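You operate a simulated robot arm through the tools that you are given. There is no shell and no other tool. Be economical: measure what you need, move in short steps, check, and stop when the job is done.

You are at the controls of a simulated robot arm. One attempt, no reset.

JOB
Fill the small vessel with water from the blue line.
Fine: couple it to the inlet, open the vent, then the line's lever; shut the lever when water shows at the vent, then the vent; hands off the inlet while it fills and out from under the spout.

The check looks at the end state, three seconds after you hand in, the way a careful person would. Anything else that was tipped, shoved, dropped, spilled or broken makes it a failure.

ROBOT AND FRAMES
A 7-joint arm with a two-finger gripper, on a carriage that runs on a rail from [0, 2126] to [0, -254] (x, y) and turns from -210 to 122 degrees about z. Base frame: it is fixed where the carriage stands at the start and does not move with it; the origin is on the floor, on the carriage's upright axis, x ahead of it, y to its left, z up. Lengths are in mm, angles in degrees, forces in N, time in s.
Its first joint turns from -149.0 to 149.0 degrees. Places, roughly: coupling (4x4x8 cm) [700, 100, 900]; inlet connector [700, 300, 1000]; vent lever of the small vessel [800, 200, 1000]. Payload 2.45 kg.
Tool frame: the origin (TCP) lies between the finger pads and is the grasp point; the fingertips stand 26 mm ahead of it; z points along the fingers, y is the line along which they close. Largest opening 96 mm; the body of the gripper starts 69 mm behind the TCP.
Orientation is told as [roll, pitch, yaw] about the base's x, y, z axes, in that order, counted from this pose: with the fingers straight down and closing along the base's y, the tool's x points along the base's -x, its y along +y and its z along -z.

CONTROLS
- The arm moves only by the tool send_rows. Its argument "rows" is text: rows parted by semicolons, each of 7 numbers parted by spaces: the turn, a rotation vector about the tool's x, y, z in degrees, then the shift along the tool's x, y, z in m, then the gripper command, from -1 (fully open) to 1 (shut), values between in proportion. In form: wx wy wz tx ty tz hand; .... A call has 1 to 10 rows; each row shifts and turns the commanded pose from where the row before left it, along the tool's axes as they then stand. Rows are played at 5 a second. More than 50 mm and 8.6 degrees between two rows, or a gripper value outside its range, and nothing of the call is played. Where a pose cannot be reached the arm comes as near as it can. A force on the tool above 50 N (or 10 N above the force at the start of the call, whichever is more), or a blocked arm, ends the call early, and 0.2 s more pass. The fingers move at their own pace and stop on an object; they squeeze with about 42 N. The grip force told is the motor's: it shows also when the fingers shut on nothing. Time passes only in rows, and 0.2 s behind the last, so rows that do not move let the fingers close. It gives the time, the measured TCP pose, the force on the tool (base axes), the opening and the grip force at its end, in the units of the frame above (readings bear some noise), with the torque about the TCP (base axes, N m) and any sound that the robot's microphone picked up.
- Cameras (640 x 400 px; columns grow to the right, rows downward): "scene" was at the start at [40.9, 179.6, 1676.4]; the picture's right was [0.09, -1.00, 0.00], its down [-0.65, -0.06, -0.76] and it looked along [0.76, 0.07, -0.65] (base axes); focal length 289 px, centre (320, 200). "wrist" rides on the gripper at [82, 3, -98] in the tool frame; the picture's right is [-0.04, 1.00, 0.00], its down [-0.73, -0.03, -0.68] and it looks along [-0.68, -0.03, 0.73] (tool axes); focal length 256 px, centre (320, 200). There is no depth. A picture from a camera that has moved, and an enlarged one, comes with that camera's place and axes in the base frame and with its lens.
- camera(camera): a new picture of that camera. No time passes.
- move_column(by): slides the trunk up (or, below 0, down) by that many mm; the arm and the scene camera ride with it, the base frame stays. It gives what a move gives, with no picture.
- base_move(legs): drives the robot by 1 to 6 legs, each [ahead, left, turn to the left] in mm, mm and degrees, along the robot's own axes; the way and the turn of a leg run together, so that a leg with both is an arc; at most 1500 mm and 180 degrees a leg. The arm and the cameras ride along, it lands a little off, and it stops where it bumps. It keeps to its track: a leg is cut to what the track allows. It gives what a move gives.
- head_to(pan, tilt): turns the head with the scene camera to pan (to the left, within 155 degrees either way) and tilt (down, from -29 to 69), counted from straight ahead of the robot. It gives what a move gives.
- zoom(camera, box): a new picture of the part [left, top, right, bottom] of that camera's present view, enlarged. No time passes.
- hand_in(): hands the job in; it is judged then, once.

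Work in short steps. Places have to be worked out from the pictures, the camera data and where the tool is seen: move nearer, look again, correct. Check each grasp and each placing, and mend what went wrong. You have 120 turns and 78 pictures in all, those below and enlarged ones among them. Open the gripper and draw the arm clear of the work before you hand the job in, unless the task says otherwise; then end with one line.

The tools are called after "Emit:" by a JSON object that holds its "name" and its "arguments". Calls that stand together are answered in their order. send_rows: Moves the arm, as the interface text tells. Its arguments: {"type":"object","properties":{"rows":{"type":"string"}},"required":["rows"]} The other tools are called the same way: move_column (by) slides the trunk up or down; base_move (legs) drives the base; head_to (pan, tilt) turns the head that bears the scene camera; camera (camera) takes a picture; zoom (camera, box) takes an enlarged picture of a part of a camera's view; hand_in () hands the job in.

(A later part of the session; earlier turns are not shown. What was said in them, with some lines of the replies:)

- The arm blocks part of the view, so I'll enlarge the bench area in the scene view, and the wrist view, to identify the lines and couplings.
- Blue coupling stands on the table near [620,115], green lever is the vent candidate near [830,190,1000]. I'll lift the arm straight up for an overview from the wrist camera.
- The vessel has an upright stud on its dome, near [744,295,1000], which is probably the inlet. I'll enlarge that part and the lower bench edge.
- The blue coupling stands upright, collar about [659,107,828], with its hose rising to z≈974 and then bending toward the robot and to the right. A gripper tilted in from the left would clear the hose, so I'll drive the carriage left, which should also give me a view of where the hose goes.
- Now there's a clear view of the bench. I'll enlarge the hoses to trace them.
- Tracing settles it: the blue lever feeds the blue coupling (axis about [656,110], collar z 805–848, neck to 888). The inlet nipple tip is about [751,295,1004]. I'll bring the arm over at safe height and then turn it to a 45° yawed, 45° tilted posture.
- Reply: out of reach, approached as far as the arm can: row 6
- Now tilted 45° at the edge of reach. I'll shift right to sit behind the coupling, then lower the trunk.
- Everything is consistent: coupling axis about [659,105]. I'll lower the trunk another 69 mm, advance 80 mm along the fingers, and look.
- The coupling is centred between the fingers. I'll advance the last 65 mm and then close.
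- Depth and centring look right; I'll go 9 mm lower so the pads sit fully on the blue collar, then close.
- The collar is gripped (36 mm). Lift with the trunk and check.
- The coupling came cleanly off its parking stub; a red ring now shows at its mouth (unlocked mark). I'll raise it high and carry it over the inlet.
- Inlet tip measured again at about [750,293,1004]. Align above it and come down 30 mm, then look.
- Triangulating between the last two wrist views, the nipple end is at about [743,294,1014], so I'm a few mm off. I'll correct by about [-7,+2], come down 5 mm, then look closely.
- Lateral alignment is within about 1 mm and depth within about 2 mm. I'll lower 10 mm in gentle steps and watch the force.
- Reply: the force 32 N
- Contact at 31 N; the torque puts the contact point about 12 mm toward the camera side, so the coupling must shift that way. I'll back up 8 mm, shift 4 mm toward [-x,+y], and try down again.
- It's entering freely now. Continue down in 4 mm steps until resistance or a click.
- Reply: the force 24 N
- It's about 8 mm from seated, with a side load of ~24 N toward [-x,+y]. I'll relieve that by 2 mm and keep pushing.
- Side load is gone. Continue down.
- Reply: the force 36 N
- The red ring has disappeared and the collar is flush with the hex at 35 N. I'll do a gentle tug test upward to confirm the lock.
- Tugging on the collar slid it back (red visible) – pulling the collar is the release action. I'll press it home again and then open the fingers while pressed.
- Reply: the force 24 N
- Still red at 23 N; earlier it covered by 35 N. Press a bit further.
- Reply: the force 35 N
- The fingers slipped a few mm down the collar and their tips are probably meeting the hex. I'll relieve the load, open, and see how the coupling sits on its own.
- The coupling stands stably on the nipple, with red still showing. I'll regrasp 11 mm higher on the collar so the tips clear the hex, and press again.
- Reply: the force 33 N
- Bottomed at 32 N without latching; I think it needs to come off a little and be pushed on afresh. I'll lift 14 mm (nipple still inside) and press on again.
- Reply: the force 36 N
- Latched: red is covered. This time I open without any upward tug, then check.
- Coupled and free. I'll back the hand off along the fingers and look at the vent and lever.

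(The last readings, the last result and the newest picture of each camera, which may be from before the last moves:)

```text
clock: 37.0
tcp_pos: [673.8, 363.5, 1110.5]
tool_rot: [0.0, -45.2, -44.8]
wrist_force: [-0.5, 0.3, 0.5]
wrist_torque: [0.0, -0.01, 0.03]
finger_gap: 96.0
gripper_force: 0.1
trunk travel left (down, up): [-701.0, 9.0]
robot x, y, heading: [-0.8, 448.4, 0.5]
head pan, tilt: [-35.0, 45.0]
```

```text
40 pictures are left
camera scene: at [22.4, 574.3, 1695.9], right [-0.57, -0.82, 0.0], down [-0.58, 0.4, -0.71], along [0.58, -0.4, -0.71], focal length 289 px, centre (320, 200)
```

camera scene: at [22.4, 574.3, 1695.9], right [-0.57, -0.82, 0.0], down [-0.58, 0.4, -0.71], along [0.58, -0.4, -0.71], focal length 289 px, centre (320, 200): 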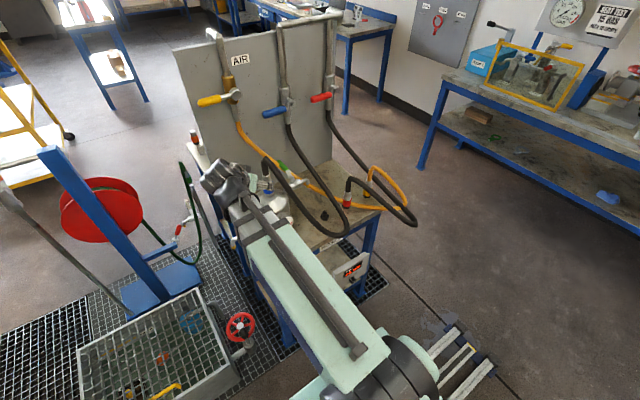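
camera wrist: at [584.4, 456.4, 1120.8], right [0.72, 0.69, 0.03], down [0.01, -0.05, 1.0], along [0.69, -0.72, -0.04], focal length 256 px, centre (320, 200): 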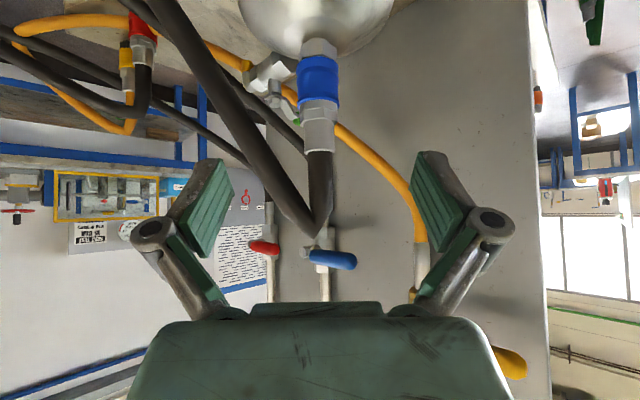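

Let me enlarge the scene view to see where the hose runs relative to the vent lever.

Emit:
{"name": "zoom", "arguments": {"camera": "scene", "box": [230, 130, 390, 230]}}

Emit:
{"name": "zoom", "arguments": {"camera": "wrist", "box": [180, 0, 420, 150]}}

```text
4.00 times, centred on (310, 180) of scene
camera zoom: at [22.4, 574.3, 1695.9], right [-0.57, -0.82, 0.0], down [-0.58, 0.4, -0.71], along [0.58, -0.4, -0.71], focal length 1156 px, centre (360, 280)
```

zoom: 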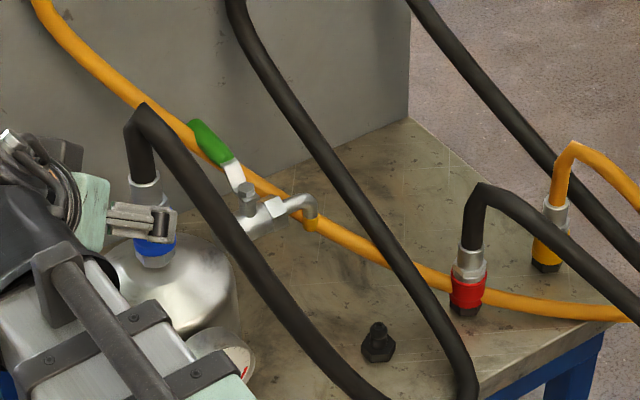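

```text
2.67 times, centred on (300, 75) of wrist
camera zoom: at [584.4, 456.4, 1120.8], right [0.72, 0.69, 0.03], down [0.01, -0.05, 1.0], along [0.69, -0.72, -0.04], focal length 683 px, centre (373, 533)
```

zoom: 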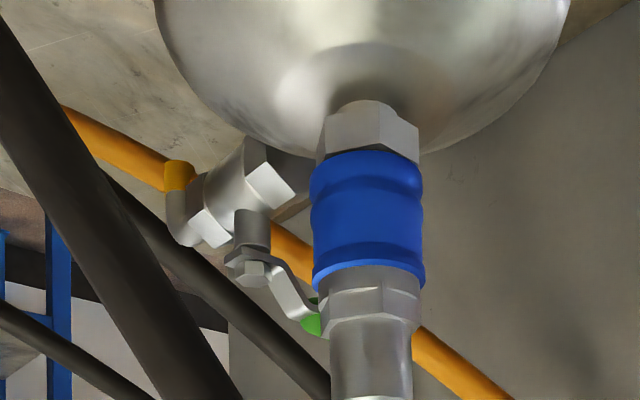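

The hose slopes toward the robot, away from the vent. The arm should come from the right side so it doesn't cross the hose: I back off, straighten the tool to point down, and raise it before driving the carriage right.

Emit:
{"name": "send_rows", "arguments": {"rows": "0 0 0 0 0 -0.045 -1;0 0 0 0 0 -0.045 -1;0 7.5 0 0 0 0 -1;0 7.5 0 0 0 0 -1;0 7.5 0 0 0 0 -1;0 7.5 0 0 0 0 -1;0 7.5 0 0 0 0 -1;0 7.5 0 0 0 0 -1;0 0 0 0 0 -0.04 -1;0 0 0 0 0 -0.04 -1"}}

Emit:
{"name": "send_rows", "arguments": {"rows": "0 0 -7.5 0 0 0 -1;0 0 -7.5 0 0 0 -1;0 0 -7.5 0 0 0 -1;0 0 -7.5 0 0 0 -1;0 0 -7.5 0 0 0 -1;0 0 -7.5 0 0 0 -1;0 0 0 0.04 0 -0.02 -1;0 0 0 0.04 0 -0.02 -1"}}

```text
clock: 39.2
tcp_pos: [628.5, 405.0, 1253.5]
tool_rot: [0.1, 0.0, -44.7]
wrist_force: [0.1, -0.4, 0.2]
wrist_torque: [0.02, 0.0, 0.02]
finger_gap: 96.1
gripper_force: 0.0
trunk travel left (down, up): [-701.0, 9.0]
robot x, y, heading: [3.9, 448.9, 0.2]
head pan, tilt: [-35.0, 45.0]
```

```text
clock: 41.0
tcp_pos: [575.6, 399.8, 1237.8]
tool_rot: [-0.1, -1.0, 0.4]
wrist_force: [0.3, -0.8, 0.3]
wrist_torque: [-0.02, -0.02, 0.01]
finger_gap: 96.1
gripper_force: 0.0
out of reach, approached as far as the arm can: row 7, 8
trunk travel left (down, up): [-701.0, 9.0]
robot x, y, heading: [-5.0, 447.0, 0.2]
head pan, tilt: [-35.0, 45.0]
```

Hand is clear at z≈1238. Drive right 500 mm.

Emit:
{"name": "base_move", "arguments": {"legs": [[0, -500, 0]]}}

Emit:
{"name": "head_to", "arguments": {"pan": 12, "tilt": 38}}

Emit:
{"name": "camera", "arguments": {"camera": "wrist"}}

Emit:
{"name": "camera", "arguments": {"camera": "scene"}}

```text
clock: 44.0
tcp_pos: [577.3, -103.2, 1237.4]
tool_rot: [-0.1, -1.0, -0.2]
wrist_force: [0.0, -0.6, -0.6]
wrist_torque: [0.02, 0.01, -0.04]
finger_gap: 96.0
gripper_force: 0.0
trunk travel left (down, up): [-701.0, 9.0]
robot x, y, heading: [-1.9, -52.1, 0.1]
head pan, tilt: [-35.0, 45.0]
```

```text
clock: 45.1
tcp_pos: [575.9, -103.8, 1238.3]
tool_rot: [-0.1, -1.0, -0.2]
wrist_force: [0.0, -0.5, 0.4]
wrist_torque: [0.02, 0.02, 0.04]
finger_gap: 95.9
gripper_force: 0.0
trunk travel left (down, up): [-701.0, 9.0]
robot x, y, heading: [-1.1, -49.0, 0.1]
head pan, tilt: [12.0, 38.0]
```

```text
37 pictures are left
camera wrist: at [492.2, -99.5, 1333.0], right [0.04, 1.0, 0.0], down [0.72, -0.03, 0.69], along [0.69, -0.03, -0.72], focal length 256 px, centre (320, 200)
```

wrist: 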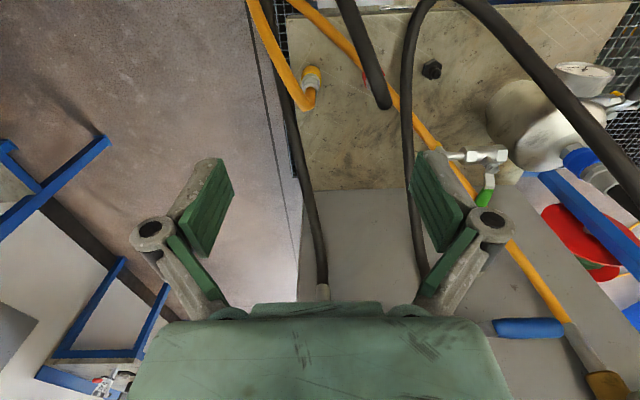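

```text
36 pictures are left
camera scene: at [41.4, 138.7, 1706.2], right [0.21, -0.98, 0.0], down [-0.6, -0.13, -0.79], along [0.77, 0.16, -0.62], focal length 289 px, centre (320, 200)
```

scene: 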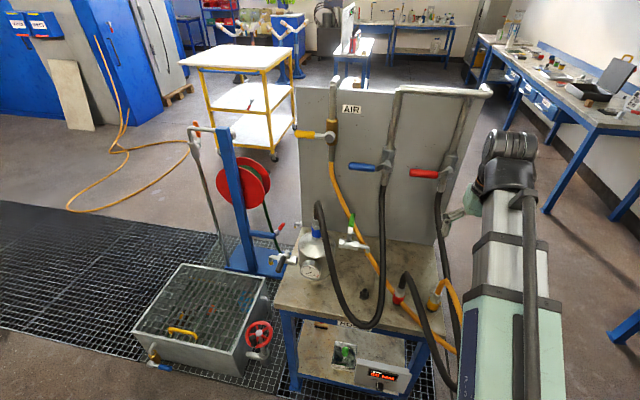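

Now there's a good view of everything. I'll enlarge the vent area and the blue valve.

Emit:
{"name": "zoom", "arguments": {"camera": "scene", "box": [290, 190, 418, 270]}}

Emit:
{"name": "zoom", "arguments": {"camera": "wrist", "box": [380, 110, 540, 210]}}

Emit:
{"name": "zoom", "arguments": {"camera": "scene", "box": [330, 130, 458, 210]}}

```text
5.00 times, centred on (354, 230) of scene
camera zoom: at [41.4, 138.7, 1706.2], right [0.21, -0.98, 0.0], down [-0.6, -0.13, -0.79], along [0.77, 0.16, -0.62], focal length 1445 px, centre (150, 50)
```

zoom: 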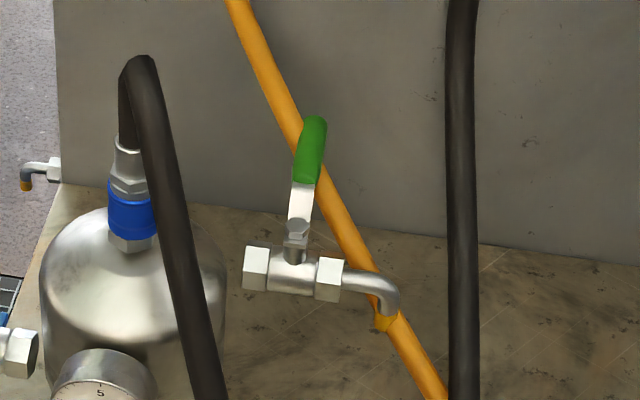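

```text
4.00 times, centred on (460, 160) of wrist
camera zoom: at [492.2, -99.5, 1333.0], right [0.04, 1.0, 0.0], down [0.72, -0.03, 0.69], along [0.69, -0.03, -0.72], focal length 1024 px, centre (-240, 360)
```

zoom: 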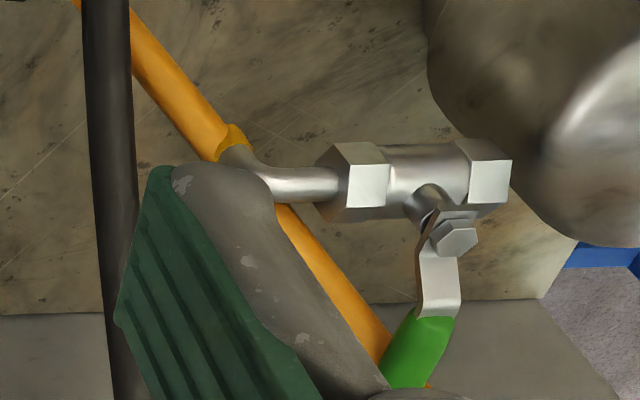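

```text
5.00 times, centred on (394, 170) of scene
camera zoom: at [41.4, 138.7, 1706.2], right [0.21, -0.98, 0.0], down [-0.6, -0.13, -0.79], along [0.77, 0.16, -0.62], focal length 1445 px, centre (-50, 350)
```

zoom: 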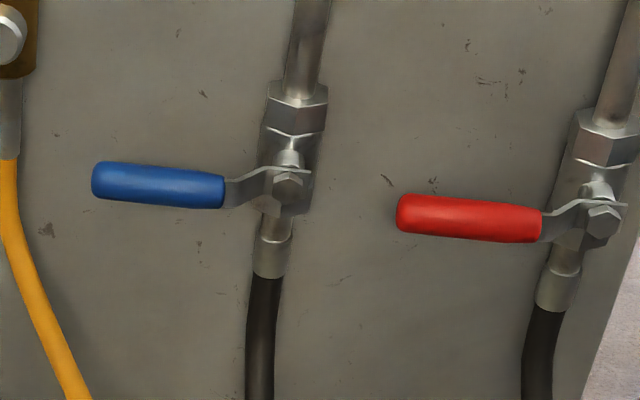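

Plan for the vent: push the green grip from its left side toward the spout (away from the coupling) with closed fingers, hand tilted back 30° and yawed 15° so it stays clear of the coupling and the blue lever. First set that posture here, then move in above.

Emit:
{"name": "send_rows", "arguments": {"rows": "0 0 -7.5 0 0 0 1;0 0 -7.5 0 0 0 1;0 -7.5 0 0 0 0 1;0 -7.5 0 0 0 0 1;0 -7.5 0 0 0 0 1;0 -7.5 0 0 0 0 1"}}

Emit:
{"name": "send_rows", "arguments": {"rows": "0 0 0 -0.0185 0.0289 0.0258 1;0 0 0 -0.0185 0.0289 0.0258 1;0 0 0 -0.0185 0.0289 0.0258 1;0 0 0 -0.0185 0.0289 0.0258 1;0 0 0 -0.0185 0.0289 0.0258 1;0 0 0 -0.0185 0.0289 0.0258 1;0 0 0 -0.0185 0.0289 0.0258 1;0 0 0 -0.0185 0.0289 0.0258 1"}}

Emit:
{"name": "camera", "arguments": {"camera": "wrist"}}

```text
clock: 46.5
tcp_pos: [576.1, -104.7, 1238.2]
tool_rot: [-0.5, -31.1, 15.1]
wrist_force: [0.5, 0.2, -0.4]
wrist_torque: [0.04, 0.02, -0.02]
finger_gap: 0.2
gripper_force: 28.1
trunk travel left (down, up): [-701.0, 9.0]
robot x, y, heading: [-2.9, -50.3, -0.2]
head pan, tilt: [12.0, 38.0]
```

```text
clock: 48.3
tcp_pos: [741.6, 181.4, 1134.2]
tool_rot: [-0.4, -30.9, 15.1]
wrist_force: [0.5, -0.1, -0.7]
wrist_torque: [0.0, 0.0, 0.02]
finger_gap: 0.0
gripper_force: 28.5
trunk travel left (down, up): [-701.0, 9.0]
robot x, y, heading: [-2.0, -50.9, -0.1]
head pan, tilt: [12.0, 38.0]
```

```text
32 pictures are left
camera wrist: at [623.9, 153.9, 1175.7], right [-0.22, 0.97, 0.01], down [0.28, 0.05, 0.96], along [0.93, 0.22, -0.28], focal length 256 px, centre (320, 200)
```

wrist: 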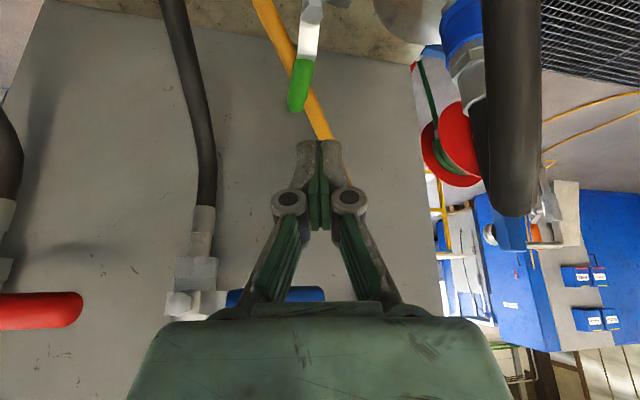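

Handle confirmed: green grip from x≈800 to 873 at y≈187, z≈995. I'll move the closed fingers down to its left side at about [825,222,993].

Emit:
{"name": "send_rows", "arguments": {"rows": "0 0 0 -0.0077 0.0069 0.0407 1;0 0 0 -0.0077 0.0069 0.0407 1;0 0 0 -0.0077 0.0069 0.0407 1;0 0 0 0 0 0 1"}}

Emit:
{"name": "camera", "arguments": {"camera": "wrist"}}

```text
clock: 49.3
tcp_pos: [818.2, 218.7, 1040.5]
tool_rot: [-0.4, -30.8, 15.1]
wrist_force: [-0.7, -0.2, 0.1]
wrist_torque: [0.01, 0.0, 0.01]
finger_gap: 0.0
gripper_force: 28.4
trunk travel left (down, up): [-701.0, 9.0]
robot x, y, heading: [2.9, -49.4, -0.0]
head pan, tilt: [12.0, 38.0]
```

```text
31 pictures are left
camera wrist: at [700.4, 192.6, 1081.4], right [-0.22, 0.97, 0.01], down [0.28, 0.05, 0.96], along [0.93, 0.22, -0.28], focal length 256 px, centre (320, 200)
```

wrist: 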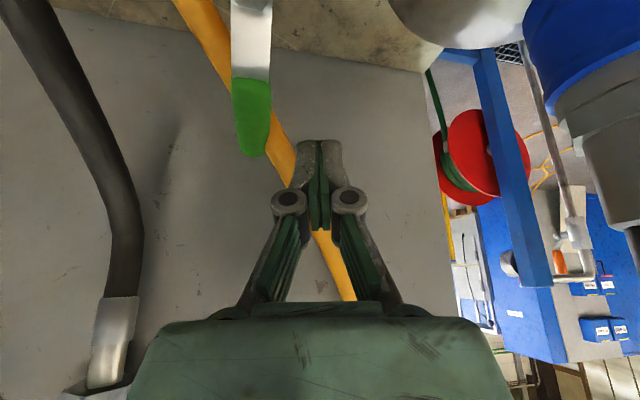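

Grip at y≈185; the fingers are clear on the left at y≈219. Lower to its height.

Emit:
{"name": "send_rows", "arguments": {"rows": "0 0 0 0.0075 -0.001 0.0227 1;0 0 0 0.0075 -0.001 0.0227 1;0 0 0 0 0 0 1"}}

Emit:
{"name": "camera", "arguments": {"camera": "wrist"}}

```text
clock: 50.1
tcp_pos: [829.3, 219.8, 994.9]
tool_rot: [-0.4, -30.8, 15.0]
wrist_force: [-0.2, 0.4, 0.2]
wrist_torque: [-0.01, 0.03, -0.02]
finger_gap: 0.0
gripper_force: 28.1
trunk travel left (down, up): [-701.0, 9.0]
robot x, y, heading: [-1.2, -49.1, 0.2]
head pan, tilt: [12.0, 38.0]
```

```text
30 pictures are left
camera wrist: at [711.0, 192.9, 1035.6], right [-0.22, 0.97, 0.01], down [0.28, 0.05, 0.96], along [0.93, 0.22, -0.28], focal length 256 px, centre (320, 200)
```

wrist: 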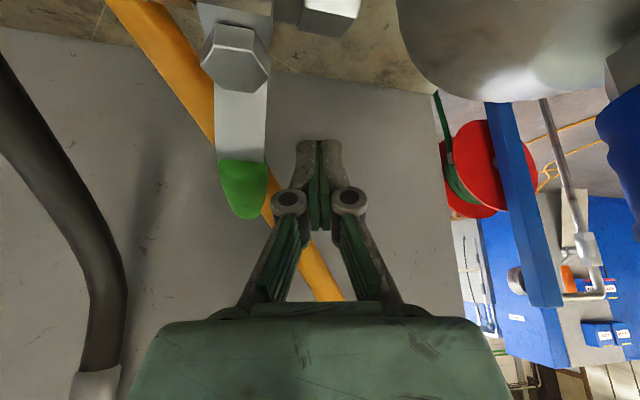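

Fingers are level with the grip, pivot about [775,184]. Push in an arc: first 30°.

Emit:
{"name": "send_rows", "arguments": {"rows": "0 0 0 0.0027 -0.0157 -0.0016 1;0 0 0 0.0023 -0.0148 -0.0013 1;0 0 0 0.0023 -0.0148 -0.0013 1;0 0 0 0 0 0 1"}}

Emit:
{"name": "camera", "arguments": {"camera": "wrist"}}

```text
clock: 51.1
tcp_pos: [832.9, 173.2, 995.8]
tool_rot: [-0.3, -30.9, 15.1]
wrist_force: [0.0, 2.2, 1.2]
wrist_torque: [-0.02, 0.0, -0.06]
finger_gap: 0.0
gripper_force: 28.8
trunk travel left (down, up): [-701.0, 9.0]
robot x, y, heading: [4.9, -48.6, 0.1]
head pan, tilt: [12.0, 38.0]
```

```text
29 pictures are left
camera wrist: at [713.8, 146.8, 1035.9], right [-0.22, 0.97, 0.01], down [0.28, 0.05, 0.96], along [0.93, 0.22, -0.28], focal length 256 px, centre (320, 200)
```

wrist: 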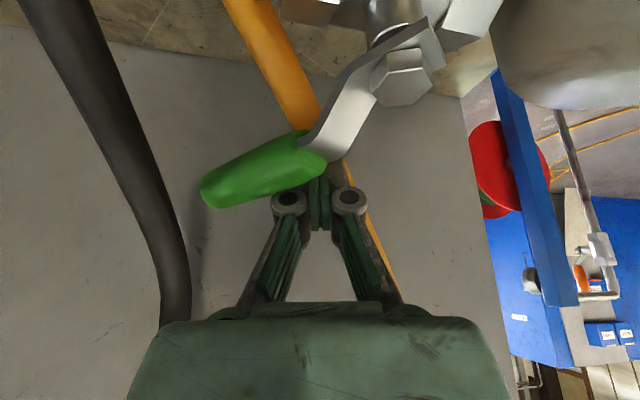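

It turns freely that way. Continue the arc to 90°.

Emit:
{"name": "send_rows", "arguments": {"rows": "0 0 0 0.0085 -0.0114 -0.0049 1;0 0 0 0.0085 -0.0114 -0.0049 1;0 0 0 0.0124 -0.005 -0.0072 1;0 0 0 0.0124 -0.005 -0.0072 1;0 0 0 0 0 0 1"}}

Emit:
{"name": "camera", "arguments": {"camera": "wrist"}}

Emit:
{"name": "zoom", "arguments": {"camera": "scene", "box": [290, 190, 450, 290]}}

```text
clock: 52.3
tcp_pos: [796.4, 130.9, 997.9]
tool_rot: [-0.4, -31.2, 15.0]
wrist_force: [23.6, 9.1, 11.4]
wrist_torque: [0.07, 0.28, -0.35]
finger_gap: 0.0
gripper_force: 29.0
trunk travel left (down, up): [-701.0, 9.0]
robot x, y, heading: [-1.9, -52.4, -0.1]
head pan, tilt: [12.0, 38.0]
```

```text
28 pictures are left
camera wrist: at [677.7, 103.7, 1036.9], right [-0.22, 0.97, 0.01], down [0.27, 0.05, 0.96], along [0.94, 0.22, -0.28], focal length 256 px, centre (320, 200)
```

wrist: 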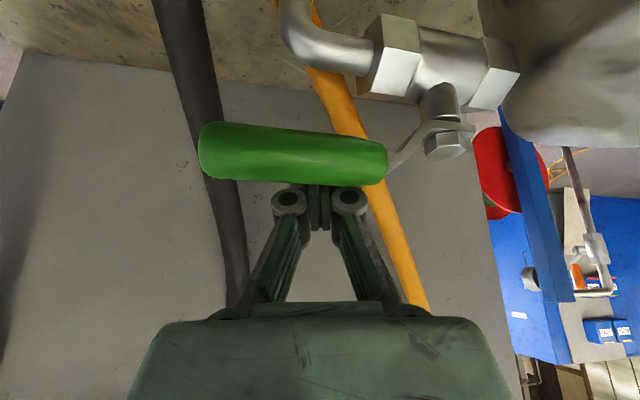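

```text
4.00 times, centred on (370, 240) of scene
camera zoom: at [43.0, 139.7, 1706.3], right [0.21, -0.98, 0.0], down [-0.6, -0.13, -0.79], along [0.77, 0.16, -0.62], focal length 1156 px, centre (120, 40)
```

zoom: 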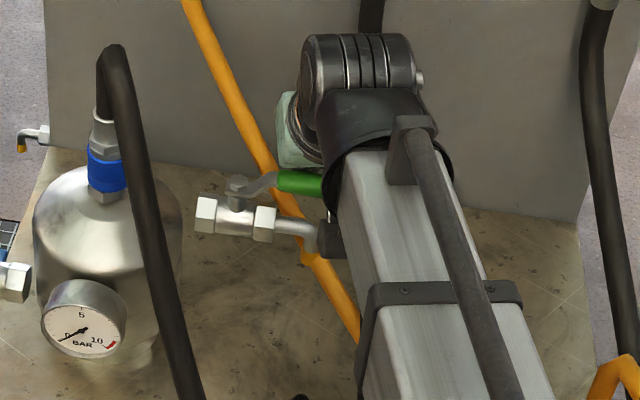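

Vent handle is at its stop along the pipe (24 N): open. Now I withdraw up and back, and go to a spot in front of and above the blue lever.

Emit:
{"name": "send_rows", "arguments": {"rows": "0 0 0 -0.005 -0.0016 0.0029 1;0 0 0 0 0 -0.045 1;0 0 0 0 0 -0.045 1;0 0 0 0 0 -0.045 1;0 0 0 -0.0372 0.0073 -0.0203 1;0 0 0 -0.0372 0.0073 -0.0203 1;0 0 0 -0.0372 0.0073 -0.0203 1;0 0 0 -0.0372 0.0073 -0.0203 1;0 0 0 0 0 0 1"}}

Emit:
{"name": "send_rows", "arguments": {"rows": "0 -8 0 0 0 0 1;0 -8 0 0 0 0 1;0 -8 0 0 0 0 1;0 -8 0 0 0 0 1;0 -8 0 0 0 0 1;0 -8 0 0 0 0 1;0 0 0 0 0 0 1"}}

Emit:
{"name": "camera", "arguments": {"camera": "wrist"}}

Emit:
{"name": "camera", "arguments": {"camera": "scene"}}

```text
clock: 54.3
tcp_pos: [807.9, 164.9, 1258.1]
tool_rot: [-0.3, -30.8, 15.1]
wrist_force: [-0.2, 0.4, 0.3]
wrist_torque: [0.0, 0.0, 0.0]
finger_gap: 0.1
gripper_force: 28.7
trunk travel left (down, up): [-701.0, 9.0]
robot x, y, heading: [0.0, -48.2, -0.5]
head pan, tilt: [12.0, 38.0]
```

```text
clock: 55.9
tcp_pos: [808.3, 164.4, 1257.7]
tool_rot: [-1.8, -78.9, 16.6]
wrist_force: [0.2, 0.1, 0.0]
wrist_torque: [-0.01, -0.03, 0.0]
finger_gap: 0.1
gripper_force: 28.5
trunk travel left (down, up): [-701.0, 9.0]
robot x, y, heading: [-1.4, -52.8, 0.0]
head pan, tilt: [12.0, 38.0]
```

```text
26 pictures are left
camera wrist: at [697.1, 139.5, 1195.1], right [-0.25, 0.97, 0.03], down [-0.5, -0.16, 0.85], along [0.83, 0.2, 0.53], focal length 256 px, centre (320, 200)
```

wrist: 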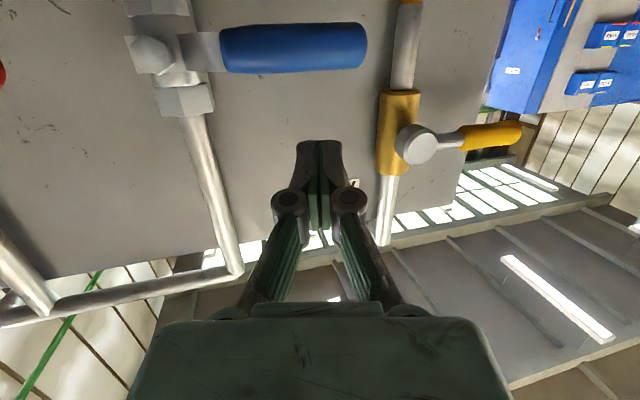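

```text
25 pictures are left
camera scene: at [41.4, 138.8, 1706.2], right [0.21, -0.98, 0.0], down [-0.6, -0.13, -0.79], along [0.77, 0.16, -0.62], focal length 289 px, centre (320, 200)
```

scene: 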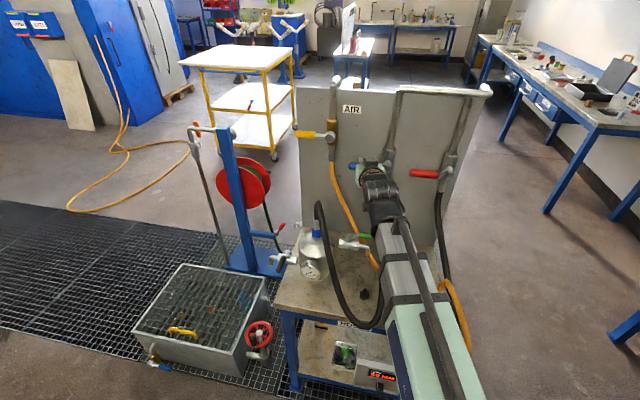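

Blue lever: pivot about y 85, z 1199; grip y 128–217 at x≈878. I place the closed fingers across its top and press down a little to test the turning direction.

Emit:
{"name": "send_rows", "arguments": {"rows": "0 0 0 0.0048 -0.0028 0.0329 1;0 0 0 0.0048 -0.0028 0.0329 1;0 0 0 0 0 0 1;0 0 0 0.0118 0 0.0023 1;0 0 0 0.0118 0 0.0023 1;0 0 0 0 0 0 1"}}

Emit:
{"name": "camera", "arguments": {"camera": "wrist"}}

```text
clock: 57.3
tcp_pos: [872.1, 172.9, 1210.1]
tool_rot: [-1.8, -78.8, 16.7]
wrist_force: [0.5, 1.1, 0.8]
wrist_torque: [-0.05, -0.02, 0.01]
finger_gap: 0.2
gripper_force: 28.3
trunk travel left (down, up): [-701.0, 9.0]
robot x, y, heading: [0.3, -53.2, -0.0]
head pan, tilt: [12.0, 38.0]
```

```text
24 pictures are left
camera wrist: at [761.3, 147.4, 1146.6], right [-0.25, 0.97, 0.03], down [-0.5, -0.16, 0.85], along [0.83, 0.2, 0.53], focal length 256 px, centre (320, 200)
```

wrist: 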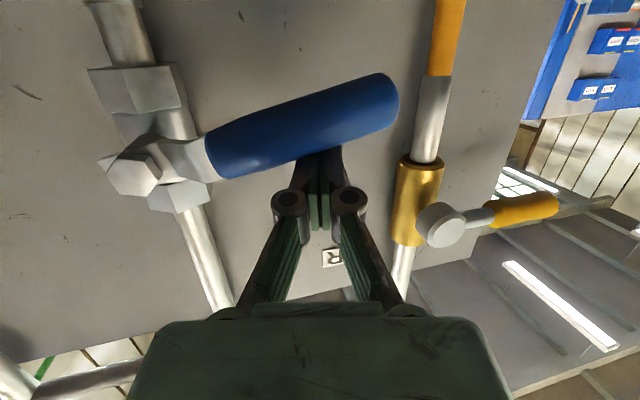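

It turns downward easily. Continue the arc to the vertical.

Emit:
{"name": "send_rows", "arguments": {"rows": "0 0 0 0.0171 0.001 0.0036 1;0 0 0 0.0171 0.001 0.0036 1;0 0 0 0.0212 -0.0115 0.001 1;0 0 0 0.0212 -0.0115 0.001 1;0 0 0 0.0128 -0.0203 -0.003 1;0 0 0 0.0128 -0.0203 -0.003 1"}}

Emit:
{"name": "camera", "arguments": {"camera": "scene"}}

Emit:
{"name": "camera", "arguments": {"camera": "wrist"}}

```text
clock: 58.7
tcp_pos: [869.0, 111.3, 1110.4]
tool_rot: [-1.9, -79.0, 16.8]
wrist_force: [-1.9, 5.0, 2.9]
wrist_torque: [-0.06, -0.02, 0.02]
finger_gap: 0.0
gripper_force: 28.6
trunk travel left (down, up): [-701.0, 9.0]
robot x, y, heading: [0.5, -51.7, 0.1]
head pan, tilt: [12.0, 38.0]
```

```text
23 pictures are left
camera scene: at [40.7, 139.8, 1706.2], right [0.21, -0.98, 0.0], down [-0.6, -0.13, -0.79], along [0.77, 0.16, -0.62], focal length 289 px, centre (320, 200)
```

scene: 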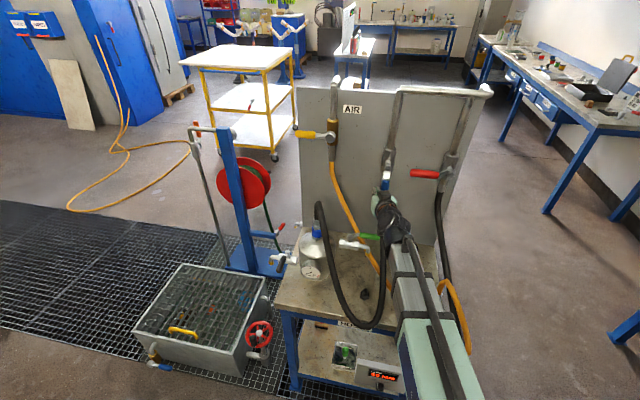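

```text
22 pictures are left
camera wrist: at [758.7, 85.6, 1047.9], right [-0.25, 0.97, 0.03], down [-0.5, -0.16, 0.85], along [0.83, 0.2, 0.53], focal length 256 px, centre (320, 200)
```

wrist: 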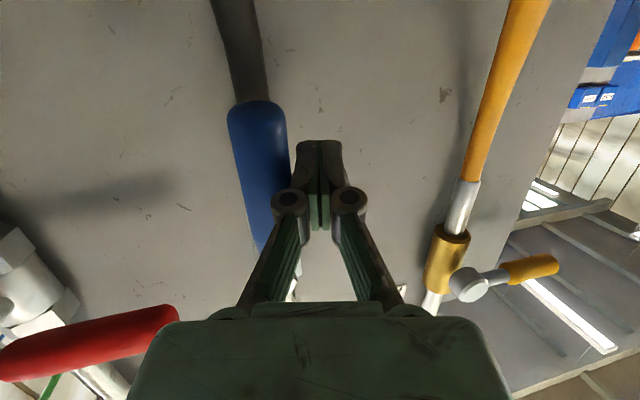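

Lever is down, along the line: open. While it fills I move the fingers around to the right side of the lever, ready to shut it, and watch the vent.

Emit:
{"name": "send_rows", "arguments": {"rows": "0 0 0 0 0.002 -0.045 1;0 0 0 0 -0.035 -0.015 1;0 0 0 0 -0.035 0 1"}}

Emit:
{"name": "zoom", "arguments": {"camera": "scene", "box": [290, 210, 418, 290]}}

```text
clock: 59.5
tcp_pos: [830.9, 28.3, 1123.0]
tool_rot: [-1.7, -78.8, 16.7]
wrist_force: [-0.1, 0.8, 0.2]
wrist_torque: [-0.01, -0.02, 0.03]
finger_gap: 0.0
gripper_force: 28.5
trunk travel left (down, up): [-701.0, 9.0]
robot x, y, heading: [2.0, -49.5, -0.2]
head pan, tilt: [12.0, 38.0]
```

```text
5.00 times, centred on (354, 250) of scene
camera zoom: at [41.8, 138.5, 1706.2], right [0.21, -0.98, 0.0], down [-0.6, -0.13, -0.79], along [0.77, 0.16, -0.62], focal length 1445 px, centre (150, -50)
```

zoom: 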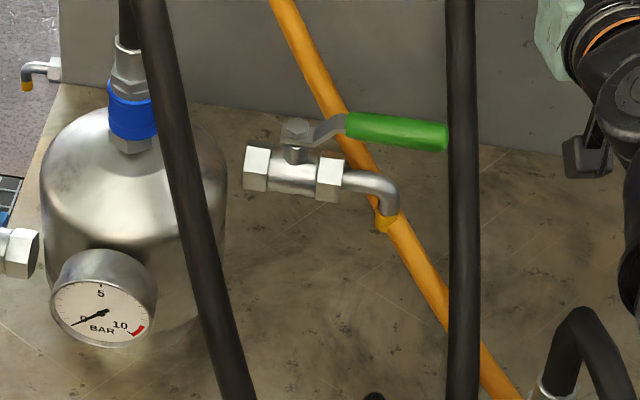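

View of the spout is clear; no water yet. Bring the fingers forward to the ready position beside the lever.

Emit:
{"name": "send_rows", "arguments": {"rows": "0 0 0 0.005 0.0035 0.042 1;0 0 0 0 0 0 1"}}

Emit:
{"name": "zoom", "arguments": {"camera": "scene", "box": [290, 190, 450, 290]}}

Emit:
{"name": "camera", "arguments": {"camera": "wrist"}}

```text
clock: 60.1
tcp_pos: [868.4, 44.6, 1110.1]
tool_rot: [-1.8, -78.9, 16.7]
wrist_force: [0.8, -0.5, -0.6]
wrist_torque: [0.01, -0.05, -0.01]
finger_gap: 0.0
gripper_force: 29.1
trunk travel left (down, up): [-701.0, 9.0]
robot x, y, heading: [2.2, -53.2, -0.1]
head pan, tilt: [12.0, 38.0]
```

```text
4.00 times, centred on (370, 240) of scene
camera zoom: at [42.0, 138.8, 1706.2], right [0.21, -0.98, 0.0], down [-0.6, -0.13, -0.79], along [0.77, 0.16, -0.62], focal length 1156 px, centre (120, 40)
```

zoom: 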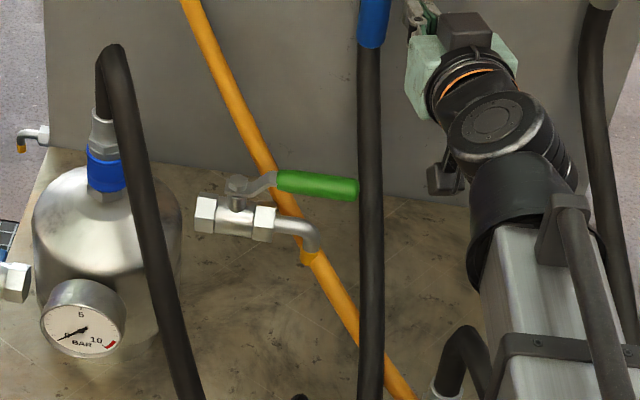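

```text
19 pictures are left
camera wrist: at [759.4, 19.4, 1047.2], right [-0.25, 0.97, 0.03], down [-0.5, -0.16, 0.85], along [0.83, 0.2, 0.52], focal length 256 px, centre (320, 200)
```

wrist: 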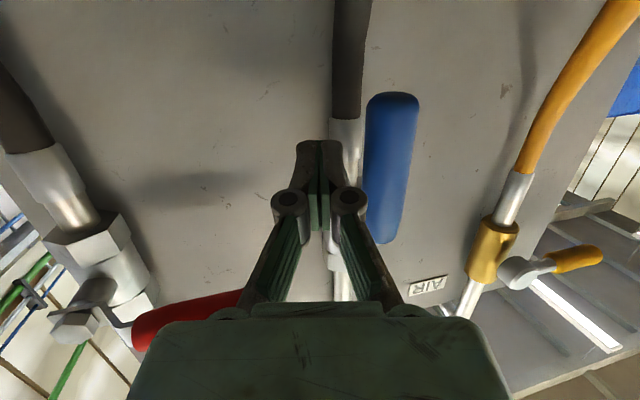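

Ready to shut it. Wait about 2 s and look at the spout.

Emit:
{"name": "send_rows", "arguments": {"rows": "0 0 0 0 0 0 1;0 0 0 0 0 0 1;0 0 0 0 0 0 1;0 0 0 0 0 0 1;0 0 0 0 0 0 1;0 0 0 0 0 0 1;0 0 0 0 0 0 1;0 0 0 0 0 0 1"}}

Emit:
{"name": "zoom", "arguments": {"camera": "scene", "box": [290, 210, 418, 290]}}

```text
clock: 61.9
tcp_pos: [869.2, 44.7, 1108.8]
tool_rot: [-1.9, -79.0, 16.7]
wrist_force: [0.7, 0.3, -1.0]
wrist_torque: [-0.01, -0.01, -0.03]
finger_gap: 0.1
gripper_force: 28.8
trunk travel left (down, up): [-701.0, 9.0]
robot x, y, heading: [-0.6, -50.7, -0.0]
head pan, tilt: [12.0, 38.0]
```

```text
5.00 times, centred on (354, 250) of scene
camera zoom: at [41.4, 138.8, 1706.2], right [0.21, -0.98, 0.0], down [-0.6, -0.13, -0.79], along [0.77, 0.16, -0.62], focal length 1445 px, centre (150, -50)
```

zoom: 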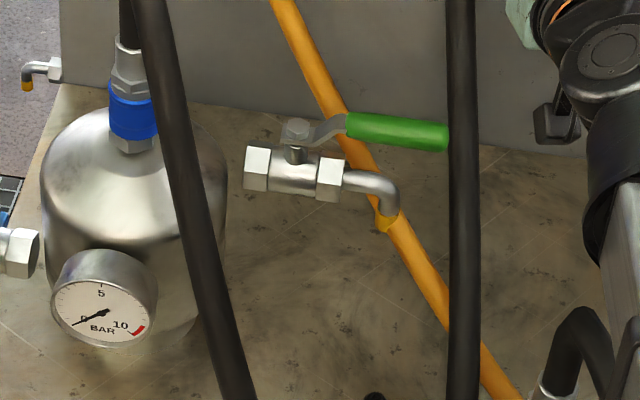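

No water yet; gauge at zero. Wait again.

Emit:
{"name": "send_rows", "arguments": {"rows": "0 0 0 0 0 0 1;0 0 0 0 0 0 1;0 0 0 0 0 0 1;0 0 0 0 0 0 1;0 0 0 0 0 0 1;0 0 0 0 0 0 1;0 0 0 0 0 0 1;0 0 0 0 0 0 1;0 0 0 0 0 0 1;0 0 0 0 0 0 1"}}

Emit:
{"name": "zoom", "arguments": {"camera": "scene", "box": [290, 210, 418, 290]}}

```text
clock: 64.1
tcp_pos: [869.2, 44.1, 1110.5]
tool_rot: [-2.0, -78.9, 16.7]
wrist_force: [-0.4, -0.8, -0.3]
wrist_torque: [-0.04, 0.01, 0.0]
finger_gap: 0.0
gripper_force: 28.2
trunk travel left (down, up): [-701.0, 9.0]
robot x, y, heading: [0.7, -49.1, -0.3]
head pan, tilt: [12.0, 38.0]
```

```text
5.00 times, centred on (354, 250) of scene
camera zoom: at [41.4, 138.8, 1706.2], right [0.21, -0.98, 0.0], down [-0.6, -0.13, -0.79], along [0.77, 0.16, -0.62], focal length 1445 px, centre (150, -50)
```

zoom: 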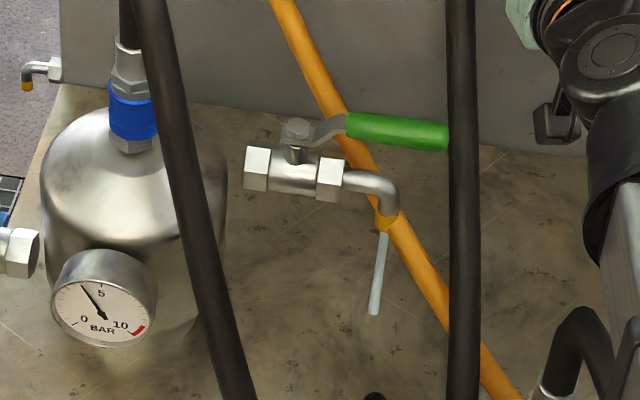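

Water is at the spout. Shut the blue lever now: push it back up through the arc.

Emit:
{"name": "send_rows", "arguments": {"rows": "0 0 0 -0.0016 0.0315 0.008 1;0 0 0 -0.0016 0.0315 0.008 1;0 0 0 -0.0256 0.0406 0.0061 1;0 0 0 -0.0424 0.023 -0.0019 1;0 0 0 -0.008 0.001 -0.0015 1;0 0 0 0 0 0 1"}}

Emit:
{"name": "camera", "arguments": {"camera": "wrist"}}

Emit:
{"name": "zoom", "arguments": {"camera": "scene", "box": [290, 130, 450, 230]}}

```text
clock: 65.7
tcp_pos: [867.2, 174.3, 1178.0]
tool_rot: [-1.5, -77.4, 16.3]
wrist_force: [0.4, 0.2, -14.0]
wrist_torque: [0.07, 0.15, -0.04]
finger_gap: 0.0
gripper_force: 28.8
trunk travel left (down, up): [-701.0, 9.0]
robot x, y, heading: [1.3, -50.8, 0.1]
head pan, tilt: [12.0, 38.0]
stopped in row 6: the force on the tool passed its limit at 51 N (the readings are from after the stop); the commanded pose is now the measured one
```

```text
16 pictures are left
camera wrist: at [755.6, 148.7, 1117.7], right [-0.25, 0.97, 0.03], down [-0.48, -0.15, 0.86], along [0.84, 0.2, 0.5], focal length 256 px, centre (320, 200)
```

wrist: 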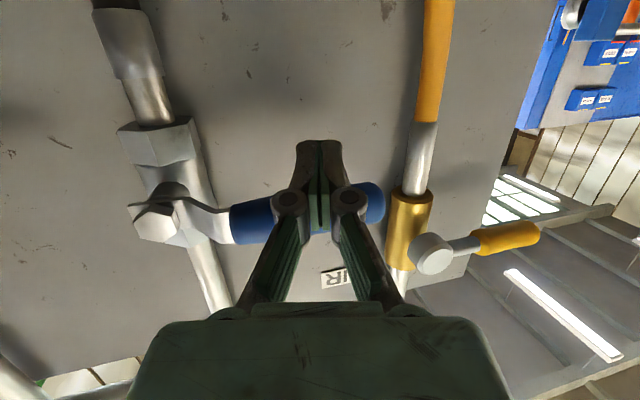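

```text
4.00 times, centred on (370, 180) of scene
camera zoom: at [43.3, 139.1, 1706.6], right [0.21, -0.98, 0.0], down [-0.6, -0.13, -0.79], along [0.77, 0.16, -0.62], focal length 1156 px, centre (120, 280)
```

zoom: 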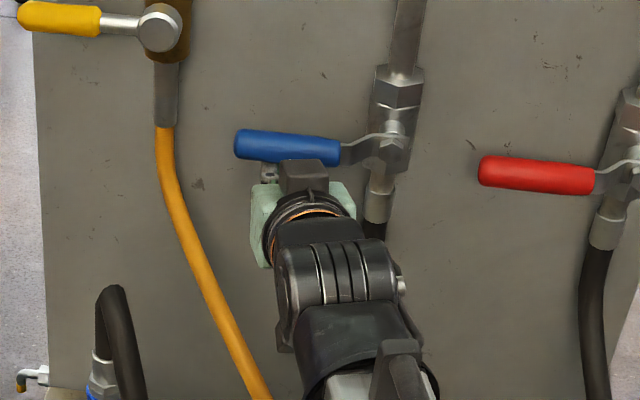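

The lever is back at its closed stop (horizontal, 51 N). Now I withdraw, re-tilt and go to the near side of the vent handle.

Emit:
{"name": "send_rows", "arguments": {"rows": "0 0 0 0.008 0 0 1;0 0 0 0 0 -0.0375 1;0 0 0 0 0 -0.0375 1;0 8 0 0 0 0 1;0 8 0 0 0 0 1;0 8 0 0 0 0 1;0 8 0 0 0 0 1;0 8 0 0 0 0 1;0 7 0 0 0 0 1"}}

Emit:
{"name": "zoom", "arguments": {"camera": "scene", "box": [290, 190, 450, 290]}}

```text
clock: 67.7
tcp_pos: [793.4, 155.6, 1187.9]
tool_rot: [-0.4, -30.7, 15.0]
wrist_force: [-0.8, 0.2, 1.4]
wrist_torque: [-0.02, -0.03, 0.02]
finger_gap: 0.0
gripper_force: 29.0
trunk travel left (down, up): [-701.0, 9.0]
robot x, y, heading: [2.2, -51.4, 0.0]
head pan, tilt: [12.0, 38.0]
```

```text
4.00 times, centred on (370, 240) of scene
camera zoom: at [41.6, 138.7, 1706.2], right [0.21, -0.98, 0.0], down [-0.6, -0.13, -0.79], along [0.77, 0.16, -0.62], focal length 1156 px, centre (120, 40)
```

zoom: 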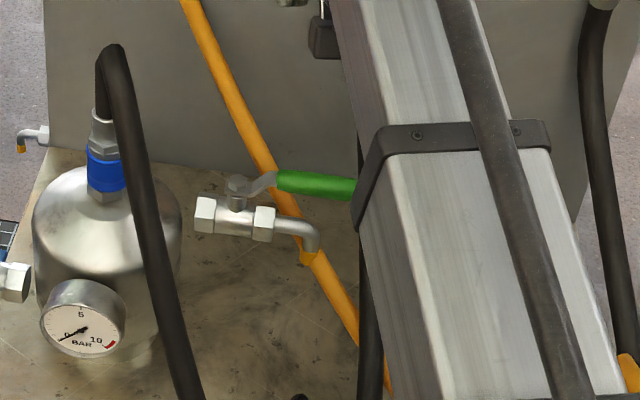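

Flow has stopped and the gauge is back at zero. Move down to the near side of the vent handle.

Emit:
{"name": "send_rows", "arguments": {"rows": "0 0 0 0.0415 -0.0031 0.024 1;0 0 0 0.0415 -0.0031 0.024 1;0 0 0 0.0415 -0.0031 0.024 1;0 0 0 0 0 0 1"}}

Emit:
{"name": "camera", "arguments": {"camera": "wrist"}}

```text
clock: 68.7
tcp_pos: [728.2, 122.4, 1061.6]
tool_rot: [-0.3, -31.0, 15.0]
wrist_force: [0.4, 0.8, 0.7]
wrist_torque: [0.02, -0.02, -0.02]
finger_gap: 0.0
gripper_force: 28.4
trunk travel left (down, up): [-701.0, 9.0]
robot x, y, heading: [-2.0, -54.1, -0.1]
head pan, tilt: [12.0, 38.0]
```

```text
13 pictures are left
camera wrist: at [610.0, 95.4, 1102.5], right [-0.22, 0.97, 0.01], down [0.28, 0.05, 0.96], along [0.93, 0.22, -0.28], focal length 256 px, centre (320, 200)
```

wrist: 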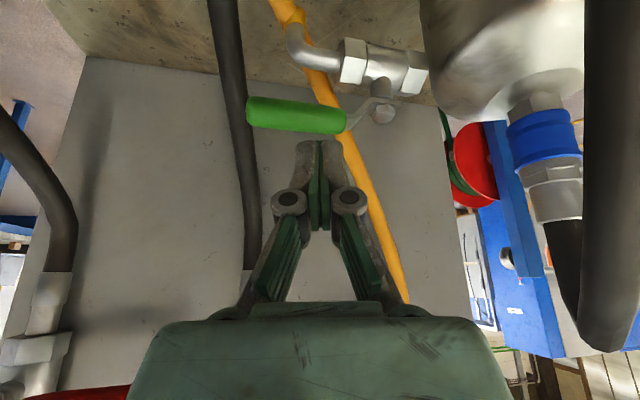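

Grip now lies at x≈766, y 84–152. The fingers are in front of it; lower to its height, then sweep it back.

Emit:
{"name": "send_rows", "arguments": {"rows": "0 0 0 0.016 0.002 0.0277 1;0 0 0 0.016 0.002 0.0277 1;0 0 0 0 0 0 1"}}

Emit:
{"name": "camera", "arguments": {"camera": "wrist"}}

```text
clock: 69.5
tcp_pos: [728.4, 129.2, 996.0]
tool_rot: [-0.4, -30.9, 15.0]
wrist_force: [-0.1, 0.6, -0.9]
wrist_torque: [0.0, -0.02, 0.01]
finger_gap: 0.1
gripper_force: 28.6
trunk travel left (down, up): [-701.0, 9.0]
robot x, y, heading: [-0.6, -54.0, -0.1]
head pan, tilt: [12.0, 38.0]
```

```text
12 pictures are left
camera wrist: at [609.2, 102.3, 1037.4], right [-0.22, 0.97, 0.01], down [0.28, 0.05, 0.96], along [0.93, 0.22, -0.28], focal length 256 px, centre (320, 200)
```

wrist: 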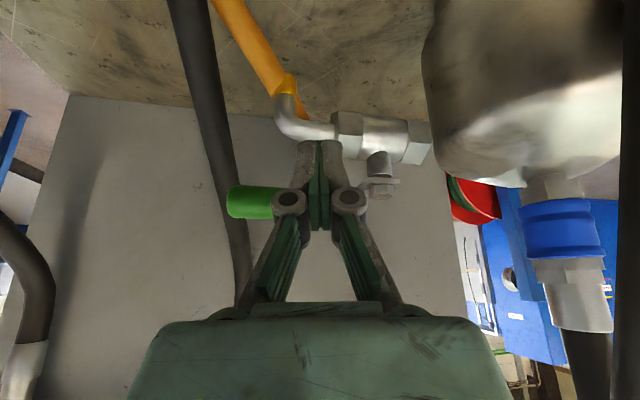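

Fingers stand just in front of the handle. Sweep it back to closed.

Emit:
{"name": "send_rows", "arguments": {"rows": "0 0 0 -0.0184 -0.0057 0.0106 1;0 0 0 -0.0254 -0.0104 0.0146 1;0 0 0 -0.0265 0.0058 0.0153 1;0 0 0 -0.0209 0.0204 0.012 1;0 0 0 -0.0013 0.0058 0.0008 1;0 0 0 0 0 0 1"}}

Emit:
{"name": "camera", "arguments": {"camera": "wrist"}}

```text
clock: 70.8
tcp_pos: [825.8, 159.0, 999.3]
tool_rot: [-1.2, -30.5, 14.7]
wrist_force: [-1.8, -12.6, 1.2]
wrist_torque: [-0.05, 0.0, -0.12]
finger_gap: 0.1
gripper_force: 28.3
trunk travel left (down, up): [-701.0, 9.0]
robot x, y, heading: [-1.9, -51.9, -0.6]
head pan, tilt: [12.0, 38.0]
stopped in row 6: the force on the tool passed its limit at 51 N (the readings are from after the stop); the commanded pose is now the measured one
```

```text
11 pictures are left
camera wrist: at [707.1, 134.1, 1042.0], right [-0.21, 0.98, 0.0], down [0.28, 0.06, 0.96], along [0.94, 0.2, -0.29], focal length 256 px, centre (320, 200)
```

wrist: 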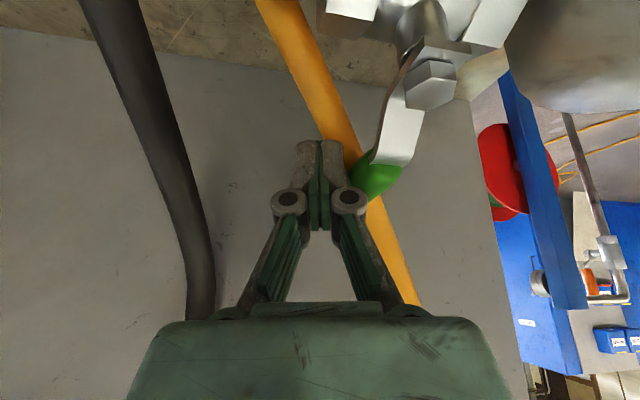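

The handle hit its stop (51 N). Withdraw sideways a little, then up and back, and check.

Emit:
{"name": "send_rows", "arguments": {"rows": "0 0 0 0 -0.008 0 1;0 0 0 0 0 -0.045 1;0 0 0 0 0 -0.045 1;0 0 0 0 0 -0.045 1;0 0 0 -0.01 -0.03 -0.03 1;0 0 0 -0.01 -0.04 -0.02 1;0 0 0 0 -0.045 -0.01 1;0 0 0 0 -0.045 -0.01 1"}}

Emit:
{"name": "zoom", "arguments": {"camera": "scene", "box": [290, 190, 450, 290]}}

Emit:
{"name": "camera", "arguments": {"camera": "scene"}}

```text
clock: 72.6
tcp_pos: [780.5, -17.1, 1185.8]
tool_rot: [-1.0, -30.4, 14.8]
wrist_force: [0.1, -0.6, 0.0]
wrist_torque: [0.02, 0.01, -0.02]
finger_gap: 0.1
gripper_force: 28.6
trunk travel left (down, up): [-701.0, 9.0]
robot x, y, heading: [1.1, -52.3, -0.2]
head pan, tilt: [12.0, 38.0]
```

```text
4.00 times, centred on (370, 240) of scene
camera zoom: at [42.1, 137.3, 1706.2], right [0.2, -0.98, 0.0], down [-0.6, -0.12, -0.79], along [0.77, 0.16, -0.62], focal length 1156 px, centre (120, 40)
```

zoom: 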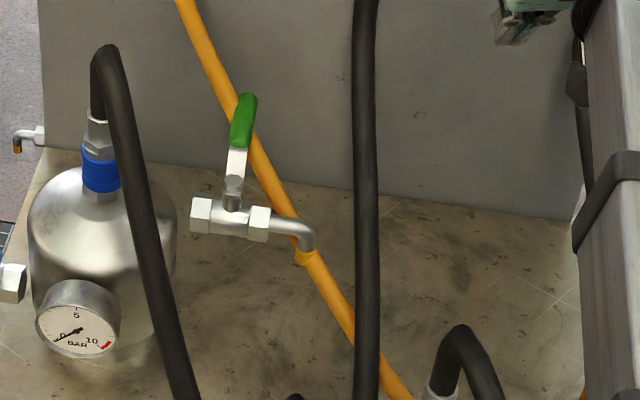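

```text
9 pictures are left
camera scene: at [42.1, 137.3, 1706.2], right [0.2, -0.98, 0.0], down [-0.6, -0.12, -0.79], along [0.77, 0.16, -0.62], focal length 289 px, centre (320, 200)
```

scene: 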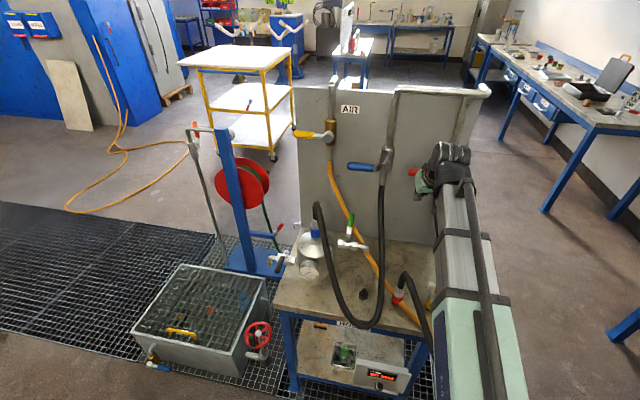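

Both handles look as they did when closed. I'll draw the arm back clear, open the gripper, and check the levers once more.

Emit:
{"name": "send_rows", "arguments": {"rows": "0 0 0 0.0268 0.0025 -0.03 1;0 0 0 0.0268 0.0025 -0.03 1;0 0 0 0.0268 0.0025 -0.03 1;0 0 0 0.0268 0.0025 -0.03 -1;0 0 0 0 0 0 -1;0 0 0 0 0 0 -1"}}

Emit:
{"name": "zoom", "arguments": {"camera": "scene", "box": [330, 130, 458, 210]}}

Emit:
{"name": "zoom", "arguments": {"camera": "scene", "box": [280, 210, 440, 310]}}

```text
clock: 74.0
tcp_pos: [631.2, -45.2, 1240.3]
tool_rot: [-1.0, -30.4, 14.8]
wrist_force: [0.3, -0.6, 0.9]
wrist_torque: [-0.01, 0.02, 0.0]
finger_gap: 95.9
gripper_force: 0.0
trunk travel left (down, up): [-701.0, 9.0]
robot x, y, heading: [-1.2, -51.1, -0.2]
head pan, tilt: [12.0, 38.0]
```

```text
5.00 times, centred on (394, 170) of scene
camera zoom: at [42.4, 137.8, 1706.2], right [0.2, -0.98, 0.0], down [-0.6, -0.12, -0.79], along [0.77, 0.16, -0.62], focal length 1445 px, centre (-50, 350)
```

zoom: 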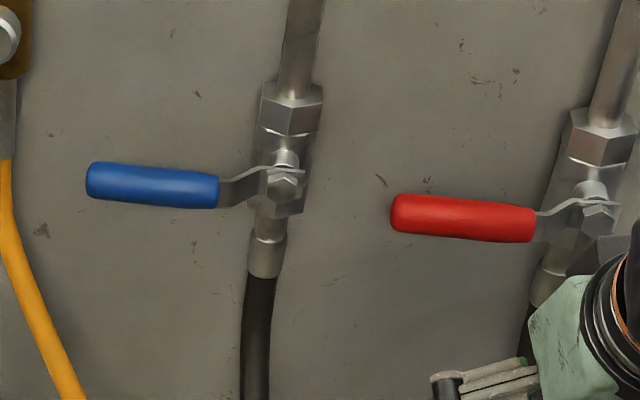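

```text
4.00 times, centred on (360, 260) of scene
camera zoom: at [42.4, 137.8, 1706.2], right [0.2, -0.98, 0.0], down [-0.6, -0.12, -0.79], along [0.77, 0.16, -0.62], focal length 1156 px, centre (160, -40)
```

zoom: 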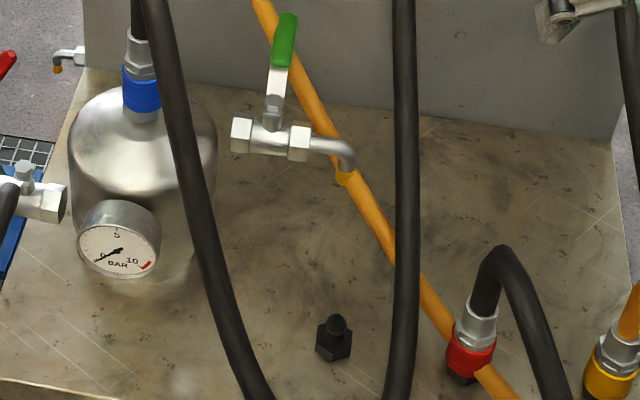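

Both levers are at their closed stops, the coupling is still locked with no red showing, the gauge reads zero, there is no drip, and the arm is clear. I'm handing in.

Emit:
{"name": "hand_in", "arguments": {}}

```text
The job is handed in.
```

The small vessel was filled from the blue line: water came out of the vent spout, then I shut the blue lever and after it the vent, left the hose coupled to the inlet, and drew the arm clear.
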